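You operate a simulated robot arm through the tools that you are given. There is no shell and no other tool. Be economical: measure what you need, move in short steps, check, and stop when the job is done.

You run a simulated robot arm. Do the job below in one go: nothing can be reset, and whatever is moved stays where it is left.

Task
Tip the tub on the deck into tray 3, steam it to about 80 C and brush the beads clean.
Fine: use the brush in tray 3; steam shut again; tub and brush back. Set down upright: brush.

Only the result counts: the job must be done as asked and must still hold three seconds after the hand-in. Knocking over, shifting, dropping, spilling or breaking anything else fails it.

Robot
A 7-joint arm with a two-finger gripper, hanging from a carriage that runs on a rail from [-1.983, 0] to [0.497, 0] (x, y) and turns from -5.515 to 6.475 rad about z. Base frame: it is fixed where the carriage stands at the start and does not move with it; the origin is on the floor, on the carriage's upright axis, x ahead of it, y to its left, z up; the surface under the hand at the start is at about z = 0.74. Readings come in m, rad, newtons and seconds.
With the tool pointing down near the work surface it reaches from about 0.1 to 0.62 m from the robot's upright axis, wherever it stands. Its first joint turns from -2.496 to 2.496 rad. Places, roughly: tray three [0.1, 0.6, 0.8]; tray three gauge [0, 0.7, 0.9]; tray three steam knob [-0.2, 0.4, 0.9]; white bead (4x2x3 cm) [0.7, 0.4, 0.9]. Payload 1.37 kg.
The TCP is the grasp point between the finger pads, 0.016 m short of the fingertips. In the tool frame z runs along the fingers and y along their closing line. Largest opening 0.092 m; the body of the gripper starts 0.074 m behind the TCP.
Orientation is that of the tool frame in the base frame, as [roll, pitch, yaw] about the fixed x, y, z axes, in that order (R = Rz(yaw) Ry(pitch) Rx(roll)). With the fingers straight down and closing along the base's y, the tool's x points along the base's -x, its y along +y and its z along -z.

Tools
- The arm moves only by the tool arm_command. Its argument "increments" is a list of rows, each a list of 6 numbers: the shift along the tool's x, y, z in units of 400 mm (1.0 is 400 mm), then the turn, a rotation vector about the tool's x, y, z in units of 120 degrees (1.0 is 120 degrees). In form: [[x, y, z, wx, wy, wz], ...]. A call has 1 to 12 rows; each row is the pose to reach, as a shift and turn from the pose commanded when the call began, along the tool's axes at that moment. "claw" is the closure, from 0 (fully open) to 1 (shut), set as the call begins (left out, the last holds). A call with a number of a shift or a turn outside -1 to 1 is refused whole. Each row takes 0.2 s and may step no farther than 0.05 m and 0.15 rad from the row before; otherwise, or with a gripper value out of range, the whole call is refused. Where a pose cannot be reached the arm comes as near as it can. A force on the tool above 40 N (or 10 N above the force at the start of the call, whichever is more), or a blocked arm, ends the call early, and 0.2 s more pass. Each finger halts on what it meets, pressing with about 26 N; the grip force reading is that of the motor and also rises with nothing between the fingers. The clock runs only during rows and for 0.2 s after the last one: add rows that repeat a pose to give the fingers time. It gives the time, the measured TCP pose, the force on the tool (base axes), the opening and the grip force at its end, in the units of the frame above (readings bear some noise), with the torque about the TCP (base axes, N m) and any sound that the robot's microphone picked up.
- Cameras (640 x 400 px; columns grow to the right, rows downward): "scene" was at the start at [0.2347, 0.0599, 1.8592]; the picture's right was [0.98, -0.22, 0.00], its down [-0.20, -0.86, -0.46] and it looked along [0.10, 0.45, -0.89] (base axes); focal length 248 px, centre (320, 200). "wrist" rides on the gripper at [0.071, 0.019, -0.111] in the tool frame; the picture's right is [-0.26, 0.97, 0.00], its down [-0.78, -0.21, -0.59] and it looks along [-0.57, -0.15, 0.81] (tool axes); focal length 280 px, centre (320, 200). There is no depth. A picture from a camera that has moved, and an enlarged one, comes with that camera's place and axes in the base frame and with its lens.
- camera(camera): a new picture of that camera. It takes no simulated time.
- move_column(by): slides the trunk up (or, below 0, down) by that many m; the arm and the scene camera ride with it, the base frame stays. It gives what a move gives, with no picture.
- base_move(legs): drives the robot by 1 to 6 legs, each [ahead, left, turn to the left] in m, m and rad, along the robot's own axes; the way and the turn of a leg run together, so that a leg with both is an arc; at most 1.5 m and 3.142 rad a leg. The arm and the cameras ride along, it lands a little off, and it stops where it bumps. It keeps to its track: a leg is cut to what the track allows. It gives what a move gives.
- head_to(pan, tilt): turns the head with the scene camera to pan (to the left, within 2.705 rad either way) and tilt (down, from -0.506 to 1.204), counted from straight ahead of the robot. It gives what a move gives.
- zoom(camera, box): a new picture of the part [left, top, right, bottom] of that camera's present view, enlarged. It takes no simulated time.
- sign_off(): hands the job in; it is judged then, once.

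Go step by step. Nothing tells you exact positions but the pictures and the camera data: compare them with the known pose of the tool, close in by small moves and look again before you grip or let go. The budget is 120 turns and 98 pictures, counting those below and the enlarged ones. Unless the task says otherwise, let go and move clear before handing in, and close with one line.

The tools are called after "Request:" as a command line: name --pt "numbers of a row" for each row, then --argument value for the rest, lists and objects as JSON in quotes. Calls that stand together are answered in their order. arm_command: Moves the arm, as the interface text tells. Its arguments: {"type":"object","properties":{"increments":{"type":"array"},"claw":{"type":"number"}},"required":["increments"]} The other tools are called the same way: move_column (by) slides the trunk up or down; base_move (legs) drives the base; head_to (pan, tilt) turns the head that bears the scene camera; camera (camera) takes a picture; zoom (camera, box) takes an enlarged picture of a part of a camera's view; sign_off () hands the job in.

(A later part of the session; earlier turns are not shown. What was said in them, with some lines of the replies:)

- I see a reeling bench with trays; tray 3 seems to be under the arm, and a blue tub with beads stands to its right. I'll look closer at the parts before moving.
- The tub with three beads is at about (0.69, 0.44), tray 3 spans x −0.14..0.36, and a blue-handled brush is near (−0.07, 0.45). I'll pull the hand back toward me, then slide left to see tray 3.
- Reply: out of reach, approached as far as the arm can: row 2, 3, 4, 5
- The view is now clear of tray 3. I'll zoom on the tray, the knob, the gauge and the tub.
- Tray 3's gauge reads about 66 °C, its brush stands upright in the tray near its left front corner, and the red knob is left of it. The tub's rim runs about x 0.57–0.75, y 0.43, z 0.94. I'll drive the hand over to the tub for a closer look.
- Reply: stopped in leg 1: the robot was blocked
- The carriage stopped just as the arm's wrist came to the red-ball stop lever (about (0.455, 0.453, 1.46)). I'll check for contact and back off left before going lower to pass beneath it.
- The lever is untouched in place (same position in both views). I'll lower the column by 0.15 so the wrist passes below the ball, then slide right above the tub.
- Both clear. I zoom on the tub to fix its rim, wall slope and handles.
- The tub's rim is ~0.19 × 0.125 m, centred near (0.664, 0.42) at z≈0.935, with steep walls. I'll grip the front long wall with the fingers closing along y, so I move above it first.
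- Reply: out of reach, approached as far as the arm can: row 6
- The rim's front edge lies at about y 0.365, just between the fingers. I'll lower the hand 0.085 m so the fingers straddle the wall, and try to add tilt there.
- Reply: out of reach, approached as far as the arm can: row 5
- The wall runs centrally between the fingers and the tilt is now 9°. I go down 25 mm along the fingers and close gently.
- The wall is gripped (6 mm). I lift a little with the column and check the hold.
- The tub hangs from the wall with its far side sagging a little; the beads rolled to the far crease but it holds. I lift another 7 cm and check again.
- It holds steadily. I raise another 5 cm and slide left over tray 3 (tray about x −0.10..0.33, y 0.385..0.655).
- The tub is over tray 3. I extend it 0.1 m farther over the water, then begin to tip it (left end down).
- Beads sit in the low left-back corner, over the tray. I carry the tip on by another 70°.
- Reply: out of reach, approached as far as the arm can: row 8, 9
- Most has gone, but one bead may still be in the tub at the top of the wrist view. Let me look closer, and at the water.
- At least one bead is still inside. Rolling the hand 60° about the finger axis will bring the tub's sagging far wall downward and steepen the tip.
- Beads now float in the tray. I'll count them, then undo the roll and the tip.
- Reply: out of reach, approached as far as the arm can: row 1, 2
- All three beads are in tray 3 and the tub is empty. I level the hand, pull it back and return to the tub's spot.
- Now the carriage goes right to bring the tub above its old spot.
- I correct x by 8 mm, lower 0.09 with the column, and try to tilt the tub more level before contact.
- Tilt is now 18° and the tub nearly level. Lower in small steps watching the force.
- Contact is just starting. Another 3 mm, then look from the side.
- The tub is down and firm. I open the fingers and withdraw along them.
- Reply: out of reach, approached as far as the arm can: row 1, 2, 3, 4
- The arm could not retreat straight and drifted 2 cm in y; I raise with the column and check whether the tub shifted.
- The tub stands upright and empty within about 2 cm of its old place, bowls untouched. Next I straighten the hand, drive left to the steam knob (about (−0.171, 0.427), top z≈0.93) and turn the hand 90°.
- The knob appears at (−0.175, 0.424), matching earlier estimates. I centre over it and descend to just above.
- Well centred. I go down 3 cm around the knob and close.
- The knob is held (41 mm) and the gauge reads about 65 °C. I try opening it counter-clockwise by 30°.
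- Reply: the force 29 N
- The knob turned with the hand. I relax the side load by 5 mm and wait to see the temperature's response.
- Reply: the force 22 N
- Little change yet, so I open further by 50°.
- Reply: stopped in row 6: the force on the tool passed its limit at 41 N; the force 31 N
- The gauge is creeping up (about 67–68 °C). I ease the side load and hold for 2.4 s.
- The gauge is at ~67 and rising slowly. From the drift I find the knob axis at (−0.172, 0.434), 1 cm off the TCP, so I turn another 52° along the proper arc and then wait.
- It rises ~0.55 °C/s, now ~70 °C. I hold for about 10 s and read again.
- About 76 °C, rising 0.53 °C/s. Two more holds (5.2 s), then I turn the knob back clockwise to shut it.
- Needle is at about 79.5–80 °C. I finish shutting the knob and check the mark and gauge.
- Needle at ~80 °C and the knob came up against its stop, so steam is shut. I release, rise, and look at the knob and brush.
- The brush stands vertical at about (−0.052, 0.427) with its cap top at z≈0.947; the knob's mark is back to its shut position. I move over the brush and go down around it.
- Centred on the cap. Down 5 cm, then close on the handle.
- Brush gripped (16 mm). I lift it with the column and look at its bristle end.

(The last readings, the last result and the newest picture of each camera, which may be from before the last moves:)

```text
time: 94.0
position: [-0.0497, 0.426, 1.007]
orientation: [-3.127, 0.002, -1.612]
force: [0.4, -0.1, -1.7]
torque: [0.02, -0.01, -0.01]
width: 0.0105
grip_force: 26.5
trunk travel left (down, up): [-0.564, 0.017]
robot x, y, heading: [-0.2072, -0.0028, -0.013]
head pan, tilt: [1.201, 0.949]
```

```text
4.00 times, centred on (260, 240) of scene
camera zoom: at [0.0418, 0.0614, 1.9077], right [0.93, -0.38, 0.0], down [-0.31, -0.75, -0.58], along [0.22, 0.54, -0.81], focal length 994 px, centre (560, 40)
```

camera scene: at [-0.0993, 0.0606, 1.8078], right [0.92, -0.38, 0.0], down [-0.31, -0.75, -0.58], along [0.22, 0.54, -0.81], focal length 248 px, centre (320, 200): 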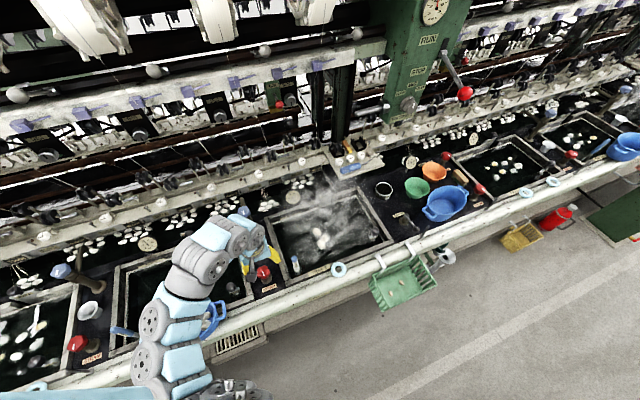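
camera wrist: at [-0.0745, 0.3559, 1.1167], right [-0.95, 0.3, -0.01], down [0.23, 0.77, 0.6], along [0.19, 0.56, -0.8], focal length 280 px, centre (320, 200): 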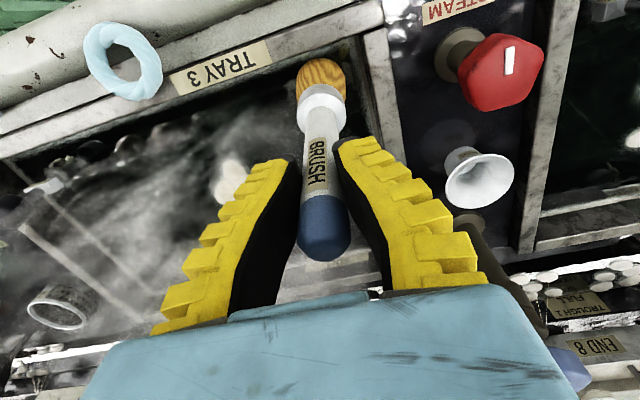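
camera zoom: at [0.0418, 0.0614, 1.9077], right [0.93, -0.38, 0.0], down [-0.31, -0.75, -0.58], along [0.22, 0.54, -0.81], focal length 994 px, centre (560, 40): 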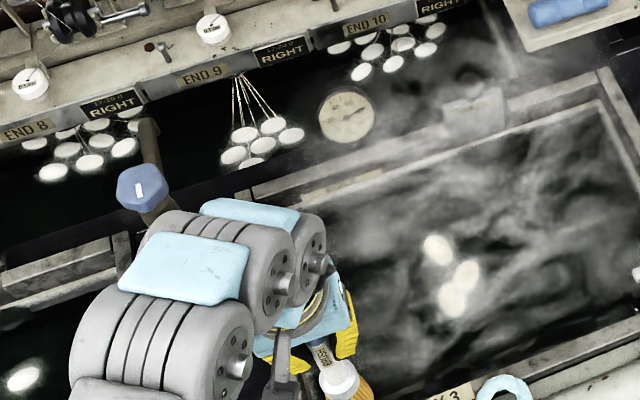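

The brush (cap, handle, collar, orange bristles) hangs vertical, with bristle ends ~0.167 below the TCP. I drive right so it lines up with the beads around (0.09, 0.52) and look.

Request:
base_move --legs '[[0.14, 0, 0]]'

Request:
arm_command --pt "-0.03 0 0.02 0 0 0" --pt "-0.06 0 0.035 0 0 0"

Request:
camera --camera "wrist"

Request:
zoom --camera "scene" --box '[160, 190, 320, 290]'

```text
time: 95.3
position: [0.0873, 0.427, 1.0059]
orientation: [-3.129, 0.002, -1.609]
force: [-0.4, 1.1, -0.5]
torque: [-0.02, 0.0, 0.0]
width: 0.0106
grip_force: 25.1
trunk travel left (down, up): [-0.564, 0.017]
robot x, y, heading: [-0.0744, -0.0005, -0.013]
head pan, tilt: [1.201, 0.949]
```

```text
time: 95.9
position: [0.0888, 0.4521, 0.9911]
orientation: [-3.129, 0.007, -1.609]
force: [-1.1, -0.1, -1.5]
torque: [-0.01, -0.06, 0.02]
width: 0.0104
grip_force: 26.0
trunk travel left (down, up): [-0.564, 0.017]
robot x, y, heading: [-0.0677, 0.0009, -0.015]
head pan, tilt: [1.201, 0.949]
```

```text
24 pictures are left
camera wrist: at [0.064, 0.3807, 1.1022], right [-0.95, 0.3, -0.01], down [0.23, 0.77, 0.6], along [0.19, 0.57, -0.8], focal length 280 px, centre (320, 200)
```

wrist: 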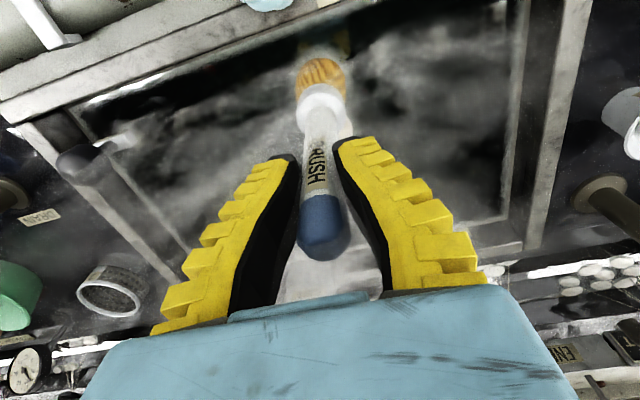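

```text
4.00 times, centred on (240, 240) of scene
camera zoom: at [0.1794, 0.0619, 1.9078], right [0.93, -0.38, 0.0], down [-0.3, -0.75, -0.58], along [0.22, 0.54, -0.81], focal length 994 px, centre (640, 40)
```

zoom: 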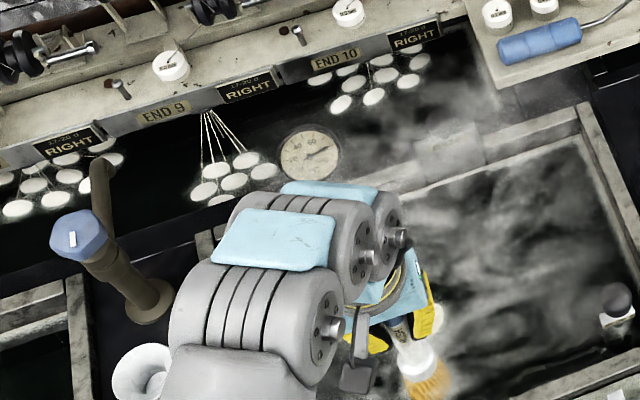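

The bristles hover just above the water. I lower ~16 mm and do a first gentle back-and-forth over the beads.

Request:
arm_command --pt "0 0 0.04 0 0 0" --pt "-0.08 0 0.04 0 0 0" --pt "-0.16 -0.01 0.04 0 0 0" --pt "-0.24 -0.01 0.04 0 0 0" --pt "-0.3 -0.01 0.04 0 0 0" --pt "-0.24 -0.03 0.04 0 0 0" --pt "-0.16 -0.04 0.04 0 0 0" --pt "-0.08 -0.02 0.04 0 0 0" --pt "0 0 0.04 0 0 0"

Request:
zoom --camera "scene" --box '[220, 230, 320, 300]'

Request:
camera --camera "wrist"

```text
time: 97.9
position: [0.0896, 0.4513, 0.9759]
orientation: [-3.128, 0.006, -1.61]
force: [0.5, 0.3, -1.2]
torque: [-0.03, 0.02, -0.02]
width: 0.0105
grip_force: 26.0
trunk travel left (down, up): [-0.564, 0.017]
robot x, y, heading: [-0.0662, -0.0006, -0.02]
head pan, tilt: [1.201, 0.949]
```

```text
5.71 times, centred on (270, 265) of scene
camera zoom: at [0.1795, 0.0619, 1.9078], right [0.93, -0.38, 0.0], down [-0.31, -0.75, -0.58], along [0.22, 0.54, -0.81], focal length 1420 px, centre (606, -171)
```

zoom: 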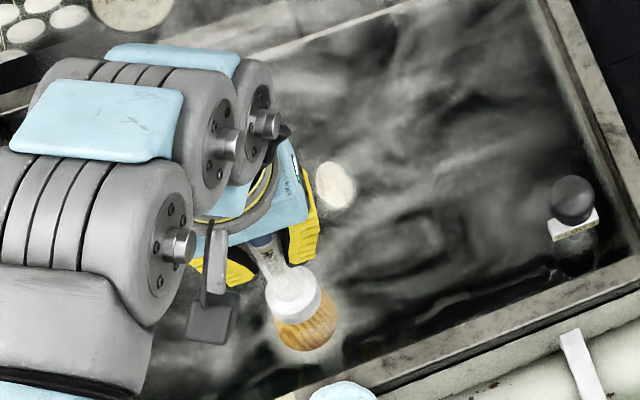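

```text
21 pictures are left
camera wrist: at [0.0652, 0.3798, 1.086], right [-0.95, 0.3, -0.01], down [0.23, 0.77, 0.6], along [0.19, 0.57, -0.8], focal length 280 px, centre (320, 200)
```

wrist: 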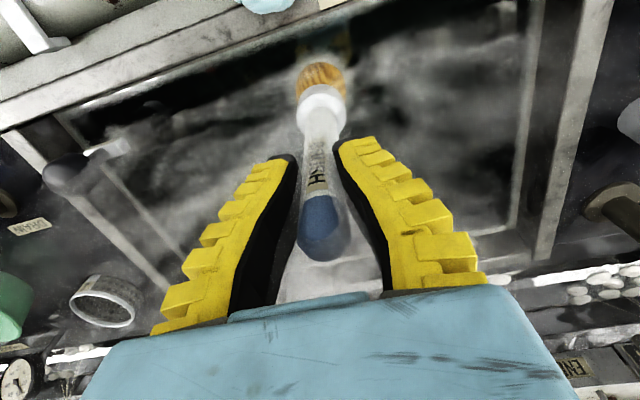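

One bead has moved, so the bristles touch. I lift the brush and shift left briefly to see where all beads are.

Request:
arm_command --pt "0.04 0 -0.05 0 0 0" --pt "0.06 0 -0.09 0 0 0"

Request:
base_move --legs '[[-0.14, 0, 0]]'

Request:
zoom --camera "scene" --box '[240, 210, 340, 280]'

```text
time: 98.5
position: [0.089, 0.4264, 1.012]
orientation: [-3.126, 0.001, -1.611]
force: [0.8, 0.2, -0.9]
torque: [-0.04, 0.03, 0.02]
width: 0.0108
grip_force: 26.4
trunk travel left (down, up): [-0.564, 0.017]
robot x, y, heading: [-0.0677, 0.0014, -0.014]
head pan, tilt: [1.201, 0.949]
```

```text
time: 99.8
position: [-0.0496, 0.4269, 1.0127]
orientation: [-3.127, 0.003, -1.61]
force: [-0.4, -0.6, -1.2]
torque: [-0.01, 0.03, 0.03]
width: 0.0105
grip_force: 25.7
trunk travel left (down, up): [-0.564, 0.017]
robot x, y, heading: [-0.2103, -0.002, -0.018]
head pan, tilt: [1.201, 0.949]
```

```text
5.71 times, centred on (290, 245) of scene
camera zoom: at [0.0405, 0.0619, 1.9078], right [0.93, -0.38, 0.0], down [-0.3, -0.75, -0.58], along [0.22, 0.54, -0.81], focal length 1420 px, centre (491, -57)
```

zoom: 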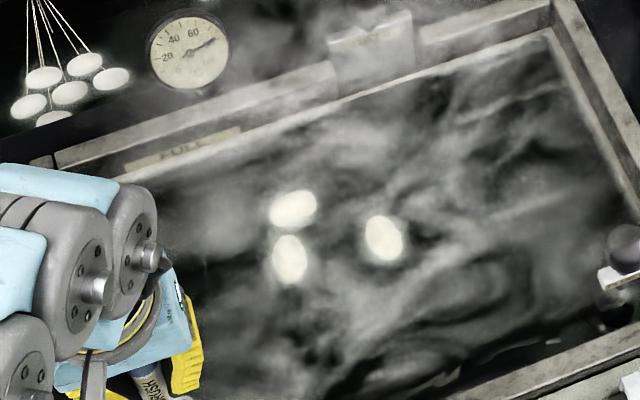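

The beads lie near (0.082, 0.60), (0.066, 0.56) and (0.144, 0.547). I return and scrub with short strokes over the first two, then the third.

Request:
base_move --legs '[[0.14, 0, 0]]'

Request:
arm_command --pt "-0.1 0.02 0 0 0 0" --pt "-0.2 0.04 0 0 0 0" --pt "-0.3 0.0525 0 0 0 0" --pt "-0.381 0.0525 0 0 0 0" --pt "-0.381 0.0525 0.1 0 0 0" --pt "-0.381 -0.02 0.1 0 0 0" --pt "-0.381 0.09 0.1 0 0 0" --pt "-0.43 0.05 0.1 0 0 0" --pt "-0.33 0.05 0.1 0 0 0" --pt "-0.42 0.0 0.1 0 0 0" --pt "-0.36 0.09 0.1 0 0 0" --pt "-0.381 0.0525 0.1 0 0 0"

Request:
arm_command --pt "0 0 -0.06 0 0 0" --pt "0.03 -0.09 -0.06 0 0 0" --pt "0.076 -0.178 -0.06 0 0 0" --pt "0.076 -0.178 0 0 0 0" --pt "0.076 -0.1 0 0 0 0" --pt "0.076 -0.22 0 0 0 0" --pt "0.02 -0.18 0 0 0 0" --pt "0.13 -0.18 0 0 0 0" --pt "0.076 -0.12 0 0 0 0" --pt "0.076 -0.22 0 0 0 0" --pt "0.076 -0.178 -0.1 0 0 0"

Request:
zoom --camera "scene" --box '[220, 210, 320, 280]'

```text
time: 101.2
position: [0.0882, 0.4255, 1.0116]
orientation: [-3.128, 0.003, -1.611]
force: [-0.4, 0.1, -0.8]
torque: [-0.02, -0.01, 0.01]
width: 0.0103
grip_force: 25.7
trunk travel left (down, up): [-0.564, 0.017]
robot x, y, heading: [-0.069, 0.0006, -0.02]
head pan, tilt: [1.201, 0.949]
```

```text
time: 103.8
position: [0.071, 0.5802, 0.9715]
orientation: [-3.127, 0.006, -1.616]
force: [-0.4, -0.7, -1.1]
torque: [-0.01, -0.03, -0.03]
width: 0.0101
grip_force: 25.7
trunk travel left (down, up): [-0.564, 0.017]
robot x, y, heading: [-0.0696, -0.0003, -0.023]
head pan, tilt: [1.201, 0.949]
```

```text
time: 106.2
position: [0.146, 0.5448, 1.013]
orientation: [-3.127, 0.003, -1.615]
force: [0.3, -0.4, -0.8]
torque: [-0.01, 0.01, 0.01]
width: 0.0102
grip_force: 25.8
trunk travel left (down, up): [-0.564, 0.017]
robot x, y, heading: [-0.0694, 0.0016, -0.015]
head pan, tilt: [1.201, 0.949]
```

```text
5.71 times, centred on (270, 245) of scene
camera zoom: at [0.1778, 0.0611, 1.9078], right [0.93, -0.38, 0.0], down [-0.31, -0.75, -0.58], along [0.22, 0.54, -0.81], focal length 1420 px, centre (606, -57)
```

zoom: 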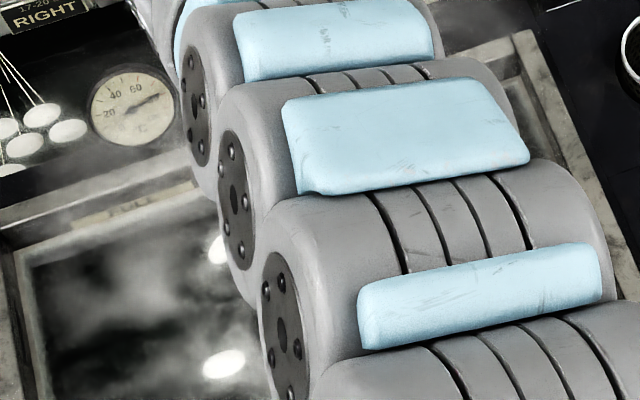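

Beads moved again under the bristles. I back off once more to view all three closely and judge whether they are clean.

Request:
arm_command --pt "0.1 0.03 0 0 0 0" --pt "0.2 0.06 0 0 0 0" --pt "0.295 0.1 0 0 0 0"

Request:
base_move --legs '[[-0.16, 0, 0]]'

Request:
zoom --camera "scene" --box '[240, 210, 340, 280]'

```text
time: 107.0
position: [0.1025, 0.4627, 0.9879]
orientation: [-3.126, 0.004, -1.613]
force: [0.5, 0.5, -0.6]
torque: [-0.06, 0.08, -0.02]
width: 0.0079
grip_force: 25.9
out of reach, approached as far as the arm can: row 2, 3
trunk travel left (down, up): [-0.564, 0.017]
robot x, y, heading: [-0.0709, 0.002, -0.02]
head pan, tilt: [1.201, 0.949]
```

```text
time: 108.4
position: [-0.0588, 0.461, 0.9873]
orientation: [-3.128, 0.001, -1.614]
force: [0.5, 0.5, -0.8]
torque: [0.03, 0.01, 0.04]
width: 0.0079
grip_force: 26.6
trunk travel left (down, up): [-0.564, 0.017]
robot x, y, heading: [-0.2315, -0.003, -0.018]
head pan, tilt: [1.201, 0.949]
```

```text
5.71 times, centred on (290, 245) of scene
camera zoom: at [0.0165, 0.0609, 1.9078], right [0.93, -0.38, 0.0], down [-0.31, -0.75, -0.58], along [0.22, 0.54, -0.81], focal length 1420 px, centre (491, -57)
```

zoom: 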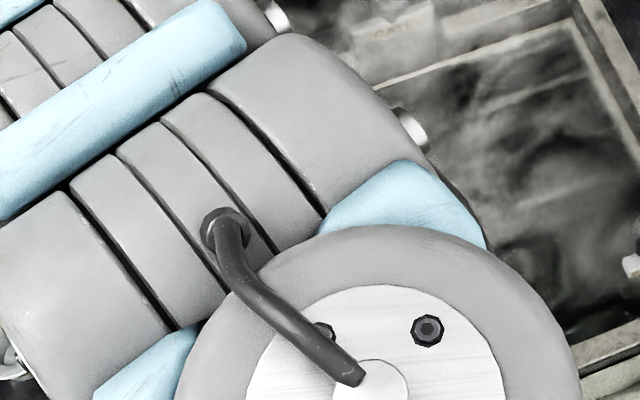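

The elbow has swung over and the grip width changed a bit, so I check the whole scene and the brush.

Request:
camera --camera "scene"

Request:
camera --camera "wrist"

```text
17 pictures are left
camera scene: at [0.0165, 0.0609, 1.9078], right [0.93, -0.38, 0.0], down [-0.31, -0.75, -0.58], along [0.22, 0.54, -0.81], focal length 248 px, centre (320, 200)
```

scene: 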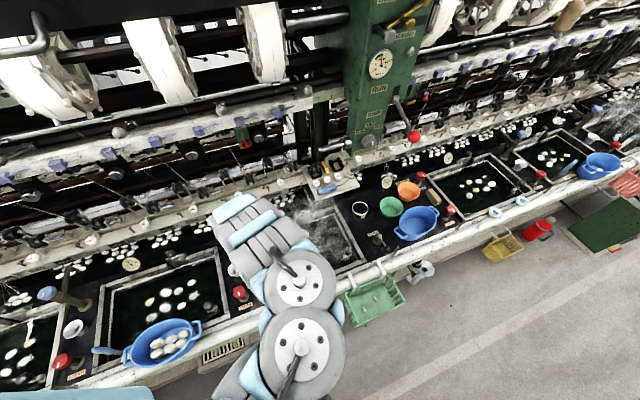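

```text
16 pictures are left
camera wrist: at [-0.0847, 0.3915, 1.0987], right [-0.95, 0.3, -0.01], down [0.24, 0.77, 0.59], along [0.19, 0.56, -0.8], focal length 280 px, centre (320, 200)
```

wrist: 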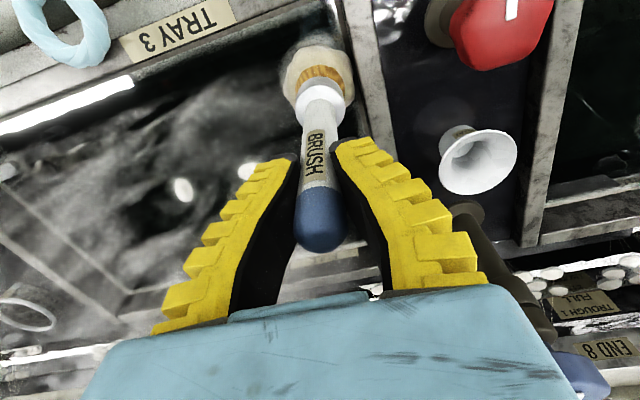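

Something pale shows around the bristles; let me zoom there.

Request:
zoom --camera "wrist" --box '[240, 20, 400, 120]'

```text
4.00 times, centred on (320, 70) of wrist
camera zoom: at [-0.0847, 0.3915, 1.0987], right [-0.95, 0.3, -0.01], down [0.24, 0.77, 0.59], along [0.19, 0.56, -0.8], focal length 1122 px, centre (320, 720)
```

zoom: 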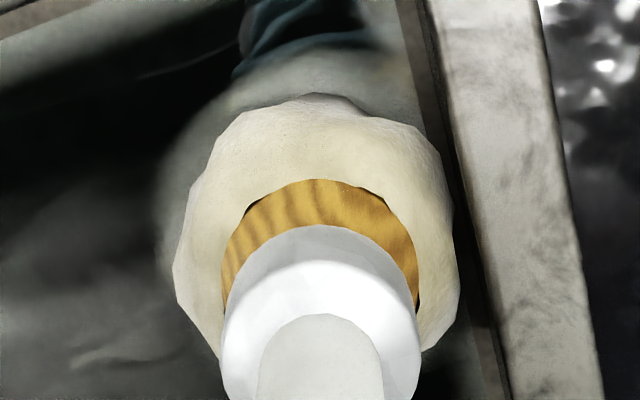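

The pale clump is floss gathered on the brush, as hoped. Let me look closely at the beads in the tray.

Request:
zoom --camera "wrist" --box '[150, 150, 280, 220]'

```text
4.92 times, centred on (215, 185) of wrist
camera zoom: at [-0.0847, 0.3915, 1.0987], right [-0.95, 0.3, -0.01], down [0.24, 0.77, 0.59], along [0.19, 0.56, -0.8], focal length 1380 px, centre (837, 274)
```

zoom: 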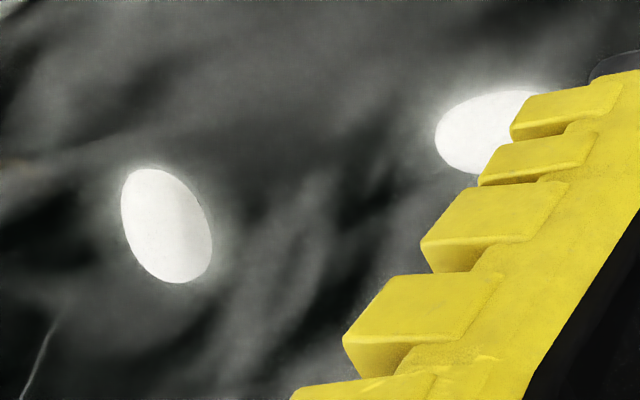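

Two beads are smooth and white now; the third is hidden behind a finger. I turn the hand 24° about the brush to see it.

Request:
arm_command --pt "0 0 0 0 0 -0.05" --pt "0 0 0 0 0 -0.1" --pt "0 0 0 0 0 -0.15" --pt "0 0 0 0 0 -0.2" --pt "0 0 0 0 0 -0.25"

Request:
camera --camera "wrist"

```text
time: 109.6
position: [-0.0591, 0.4621, 0.9884]
orientation: [-3.126, -0.005, -1.088]
force: [0.1, -0.4, -0.6]
torque: [0.0, 0.05, 0.04]
width: 0.0076
grip_force: 26.2
trunk travel left (down, up): [-0.564, 0.017]
robot x, y, heading: [-0.2311, 0.002, -0.018]
head pan, tilt: [1.201, 0.949]
```

```text
13 pictures are left
camera wrist: at [-0.047, 0.39, 1.0993], right [-0.98, -0.21, -0.01], down [-0.18, 0.79, 0.59], along [-0.11, 0.58, -0.81], focal length 280 px, centre (320, 200)
```

wrist: 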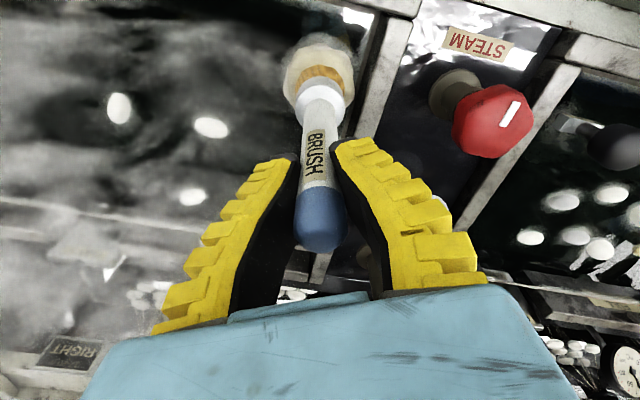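

Request:
zoom --camera "wrist" --box '[90, 80, 250, 215]'

```text
2.96 times, centred on (170, 148) of wrist
camera zoom: at [-0.047, 0.39, 1.0993], right [-0.98, -0.21, -0.01], down [-0.18, 0.79, 0.59], along [-0.11, 0.58, -0.81], focal length 831 px, centre (764, 356)
```

zoom: 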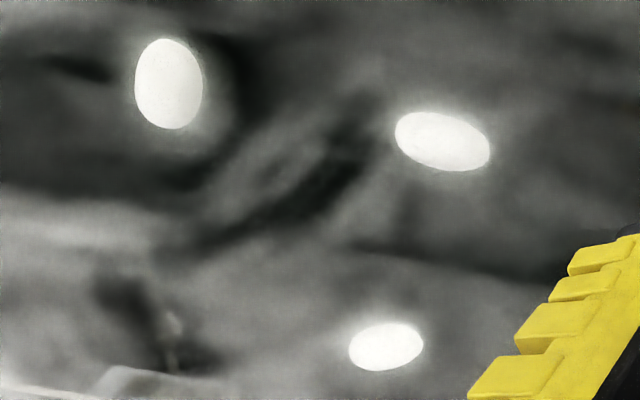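

All three beads are smooth, white and clean. I bring the brush back to its spot (−0.052, 0.427), lowering as I go.

Request:
arm_command --pt "0.01 0.025 0.04 0 0 0" --pt "0.05 0.025 0.08 0 0 0" --pt "0.0856 0.025 0.1 0 0 0"

Request:
camera --camera "wrist"

```text
time: 110.4
position: [-0.0512, 0.427, 0.9484]
orientation: [-3.128, -0.004, -1.091]
force: [0.8, -1.0, -1.0]
torque: [0.0, 0.01, 0.02]
width: 0.0079
grip_force: 26.2
trunk travel left (down, up): [-0.564, 0.017]
robot x, y, heading: [-0.2338, -0.0009, -0.018]
head pan, tilt: [1.201, 0.949]
```

```text
11 pictures are left
camera wrist: at [-0.0392, 0.3554, 1.0595], right [-0.98, -0.21, -0.01], down [-0.18, 0.79, 0.59], along [-0.11, 0.58, -0.81], focal length 280 px, centre (320, 200)
```

wrist: 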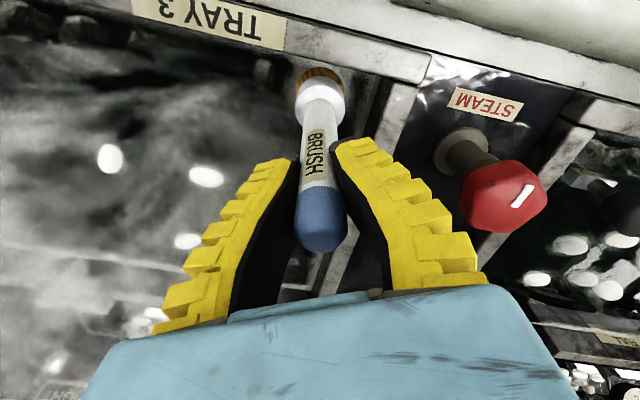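

Brush is upright above its spot. I lower until it touches the tray floor.

Request:
arm_command --pt "0 0 0.03 0 0 0" --pt "0 0 0.06 0 0 0" --pt "0 0 0.075 0 0 0"

Request:
arm_command --pt "0 0 0.006 0 0 0" --pt "0 0 0.012 0 0 0"

Request:
arm_command --pt "0 0 0.006 0 0 0" --pt "0 0 0.01 0 0 0"

```text
time: 111.2
position: [-0.052, 0.4274, 0.9179]
orientation: [-3.127, -0.008, -1.092]
force: [0.4, -0.2, -0.1]
torque: [0.01, 0.05, -0.01]
width: 0.0077
grip_force: 26.0
trunk travel left (down, up): [-0.564, 0.017]
robot x, y, heading: [-0.23, -0.0014, -0.024]
head pan, tilt: [1.201, 0.949]
```

```text
time: 111.8
position: [-0.0517, 0.4256, 0.914]
orientation: [-3.13, -0.005, -1.092]
force: [-0.2, 0.5, -1.2]
torque: [0.01, -0.02, 0.01]
width: 0.0074
grip_force: 26.4
trunk travel left (down, up): [-0.564, 0.017]
robot x, y, heading: [-0.2319, -0.0018, -0.016]
head pan, tilt: [1.201, 0.949]
```

```text
time: 112.4
position: [-0.052, 0.4266, 0.9099]
orientation: [-3.127, -0.006, -1.092]
force: [0.0, 0.2, 5.5]
torque: [0.0, 0.08, 0.0]
width: 0.0078
grip_force: 26.1
trunk travel left (down, up): [-0.564, 0.017]
robot x, y, heading: [-0.2342, -0.0016, -0.02]
head pan, tilt: [1.201, 0.949]
```

Contact (5.5 N). I open the fingers gently in two steps and check that the brush stands.

Request:
arm_command --pt "0 0 0 0 0 0" --pt "0 0 0 0 0 0" --claw 0.75

Request:
arm_command --pt "0 0 0 0 0 0" --pt "0 0 0 0 0 0" --pt "0 0 0 0 0 0" --claw 0.35

Request:
camera --camera "wrist"

```text
time: 113.0
position: [-0.0507, 0.4271, 0.9107]
orientation: [-3.127, -0.004, -1.091]
force: [0.6, -1.3, -0.2]
torque: [-0.03, 0.01, 0.0]
width: 0.0272
grip_force: 3.3
trunk travel left (down, up): [-0.564, 0.017]
robot x, y, heading: [-0.2309, -0.003, -0.024]
head pan, tilt: [1.201, 0.949]
```

```text
time: 113.8
position: [-0.0504, 0.4264, 0.9083]
orientation: [-3.128, -0.006, -1.091]
force: [0.5, 0.4, -0.1]
torque: [0.01, 0.01, -0.04]
width: 0.0623
grip_force: 2.1
trunk travel left (down, up): [-0.564, 0.017]
robot x, y, heading: [-0.2322, 0.0032, -0.018]
head pan, tilt: [1.201, 0.949]
```

```text
10 pictures are left
camera wrist: at [-0.0387, 0.3543, 1.0207], right [-0.98, -0.21, -0.01], down [-0.18, 0.79, 0.59], along [-0.11, 0.58, -0.81], focal length 280 px, centre (320, 200)
```

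wrist: 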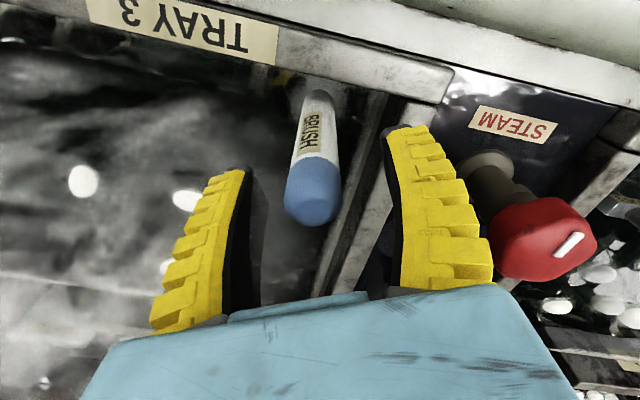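

The brush stands on its own upright. I rise in stages so the hand doesn't drift sideways.

Request:
arm_command --pt "0 0 -0.04 0 0 0" --pt "0 0 -0.08 0 0 0" --pt "0 0 -0.12 0 0 0" --claw 0.2

Request:
move_column --by 0.016

Request:
arm_command --pt "0 0 -0.03 0 0 0" --pt "0 0 -0.06 0 0 0"

```text
time: 114.6
position: [-0.052, 0.4298, 0.9546]
orientation: [-3.128, -0.009, -1.091]
force: [0.1, 0.3, 0.4]
torque: [0.0, 0.0, 0.0]
width: 0.0752
grip_force: 1.4
out of reach, approached as far as the arm can: row 3
trunk travel left (down, up): [-0.564, 0.017]
robot x, y, heading: [-0.2317, -0.0025, -0.018]
head pan, tilt: [1.201, 0.949]
```

```text
time: 115.2
position: [-0.0535, 0.43, 0.97]
orientation: [-3.13, -0.007, -1.092]
force: [-0.2, -0.2, 0.1]
torque: [-0.01, 0.06, 0.03]
width: 0.0754
grip_force: 1.1
trunk travel left (down, up): [-0.58, 0.001]
robot x, y, heading: [-0.2267, 0.0017, -0.02]
head pan, tilt: [1.201, 0.949]
```

```text
time: 115.8
position: [-0.0511, 0.4429, 0.9842]
orientation: [-3.131, -0.01, -1.093]
force: [-0.2, 0.8, -0.1]
torque: [0.04, -0.02, -0.01]
width: 0.0754
grip_force: 1.1
out of reach, approached as far as the arm can: row 1, 2
trunk travel left (down, up): [-0.58, 0.001]
robot x, y, heading: [-0.2332, -0.0016, -0.023]
head pan, tilt: [1.201, 0.949]
```

The fingertips clear the cap by ~2 cm. I move up and outward to be well clear, then take a look.

Request:
arm_command --pt "-0.08 -0.02 -0.04 0 0 0" --pt "-0.15 -0.04 -0.1 0 0 0" --pt "-0.2 -0.06 -0.18 0 0 0"

Request:
camera --camera "scene"

Request:
camera --camera "wrist"

```text
time: 116.6
position: [-0.067, 0.5237, 1.0557]
orientation: [-3.132, -0.01, -1.09]
force: [0.0, -0.6, 0.0]
torque: [0.04, 0.01, -0.01]
width: 0.0753
grip_force: 1.4
trunk travel left (down, up): [-0.58, 0.001]
robot x, y, heading: [-0.2326, -0.0022, -0.019]
head pan, tilt: [1.201, 0.949]
```

```text
9 pictures are left
camera scene: at [0.0166, 0.0608, 1.9238], right [0.93, -0.38, 0.0], down [-0.31, -0.75, -0.58], along [0.22, 0.54, -0.81], focal length 248 px, centre (320, 200)
```

scene: 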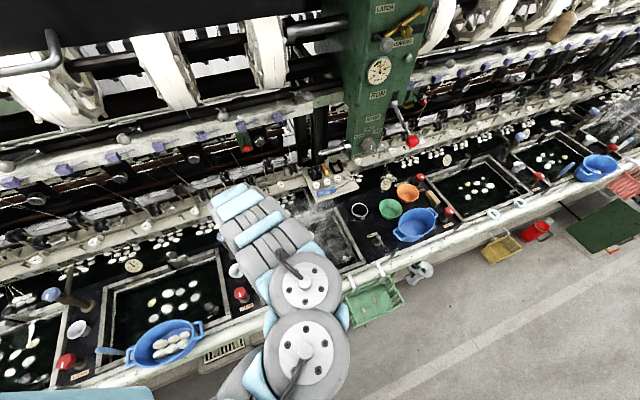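

```text
8 pictures are left
camera wrist: at [-0.0549, 0.4528, 1.1672], right [-0.98, -0.21, -0.01], down [-0.18, 0.79, 0.59], along [-0.11, 0.57, -0.81], focal length 280 px, centre (320, 200)
```

wrist: 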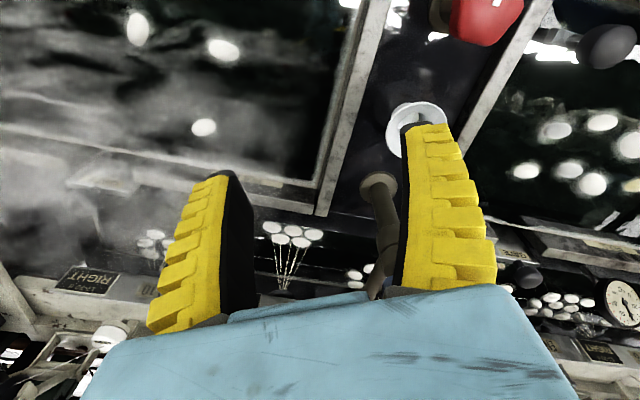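

All clear. I slide right 0.22 m to see the brush, gauge and knob unobstructed.

Request:
base_move --legs '[[0.22, 0, 0]]'

Request:
zoom --camera "scene" --box '[120, 170, 280, 310]'

```text
time: 118.3
position: [0.1542, 0.524, 1.0542]
orientation: [-3.131, -0.005, -1.092]
force: [-1.0, -0.3, 0.6]
torque: [0.0, 0.0, -0.01]
width: 0.0754
grip_force: 1.2
trunk travel left (down, up): [-0.58, 0.001]
robot x, y, heading: [-0.0077, -0.0019, -0.021]
head pan, tilt: [1.201, 0.949]
```

```text
2.86 times, centred on (200, 240) of scene
camera zoom: at [0.2384, 0.0605, 1.9238], right [0.92, -0.38, 0.0], down [-0.31, -0.75, -0.58], along [0.22, 0.54, -0.81], focal length 710 px, centre (663, 86)
```

zoom: 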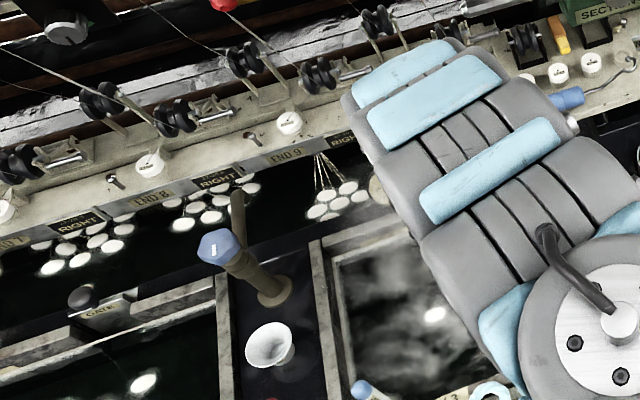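

The brush stands at its place. The gauge is just behind the arm's edge, so I shift right another 6 cm and read it.

Request:
base_move --legs '[[0.07, 0, 0]]'

Request:
zoom --camera "scene" --box '[165, 190, 225, 230]'

Request:
zoom --camera "scene" --box '[120, 220, 260, 320]'

```text
time: 119.3
position: [0.2241, 0.5243, 1.0547]
orientation: [-3.129, -0.007, -1.091]
force: [-0.4, -0.1, 0.3]
torque: [-0.03, 0.01, 0.0]
width: 0.0755
grip_force: 1.6
trunk travel left (down, up): [-0.58, 0.001]
robot x, y, heading: [0.0591, -0.0006, -0.017]
head pan, tilt: [1.201, 0.949]
```

```text
10.00 times, centred on (195, 210) of scene
camera zoom: at [0.3081, 0.061, 1.9238], right [0.93, -0.38, 0.0], down [-0.31, -0.75, -0.58], along [0.22, 0.54, -0.81], focal length 2484 px, centre (1570, 100)
```

zoom: 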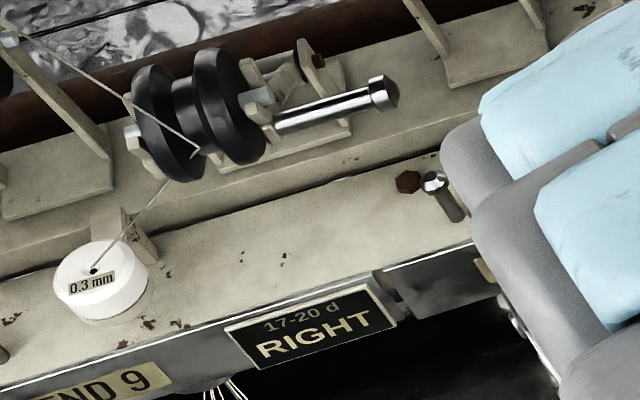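

```text
4.00 times, centred on (190, 270) of scene
camera zoom: at [0.3081, 0.061, 1.9238], right [0.93, -0.38, 0.0], down [-0.31, -0.75, -0.58], along [0.22, 0.54, -0.81], focal length 994 px, centre (840, -80)
```

zoom: 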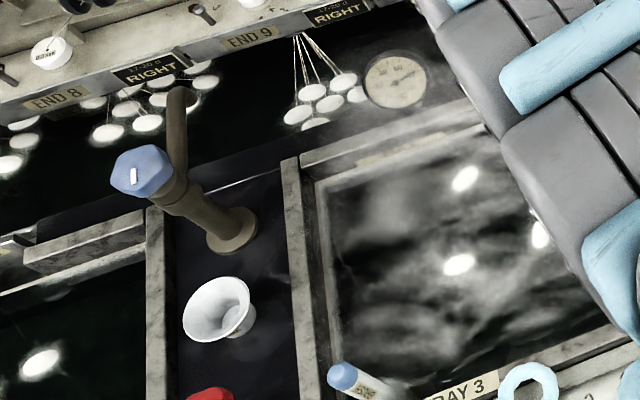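

Request:
zoom --camera "scene" --box '[194, 230, 224, 250]'

Request:
zoom --camera "scene" --box '[160, 285, 260, 345]'

```text
16.00 times, centred on (209, 240) of scene
camera zoom: at [0.3081, 0.061, 1.9238], right [0.93, -0.38, 0.0], down [-0.31, -0.75, -0.58], along [0.22, 0.54, -0.81], focal length 3975 px, centre (2096, -440)
```

zoom: 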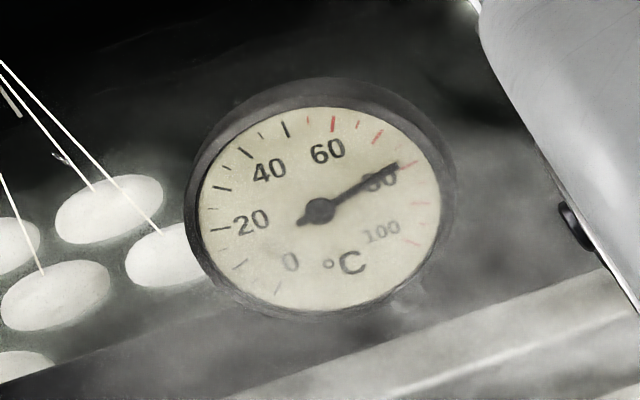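

```text
6.40 times, centred on (210, 315) of scene
camera zoom: at [0.3081, 0.061, 1.9238], right [0.93, -0.38, 0.0], down [-0.31, -0.75, -0.58], along [0.22, 0.54, -0.81], focal length 1590 px, centre (1024, -536)
```

zoom: 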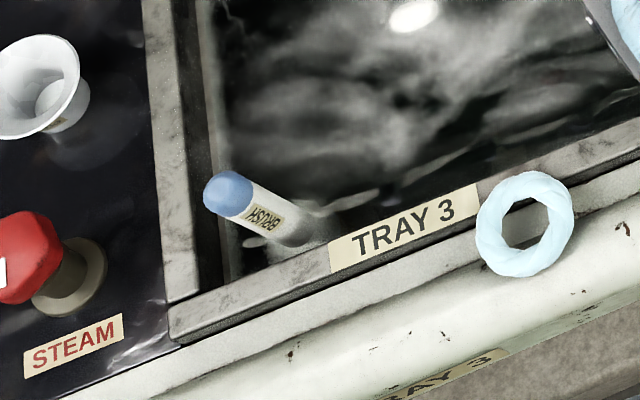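

The gauge holds at about 79–80 °C with the steam shut. The brush stands upright in its corner, the tub is back on the deck, and the hand is empty and clear, so I hand in.

Request:
sign_off

```text
The job is handed in.
```

The three beads were tipped into tray 3, steamed to about 80 °C (79–80 °C on the gauge, steam shut) and brushed clean; the brush stands upright in its corner and the tub is back on the deck, about 2 cm from where it stood.
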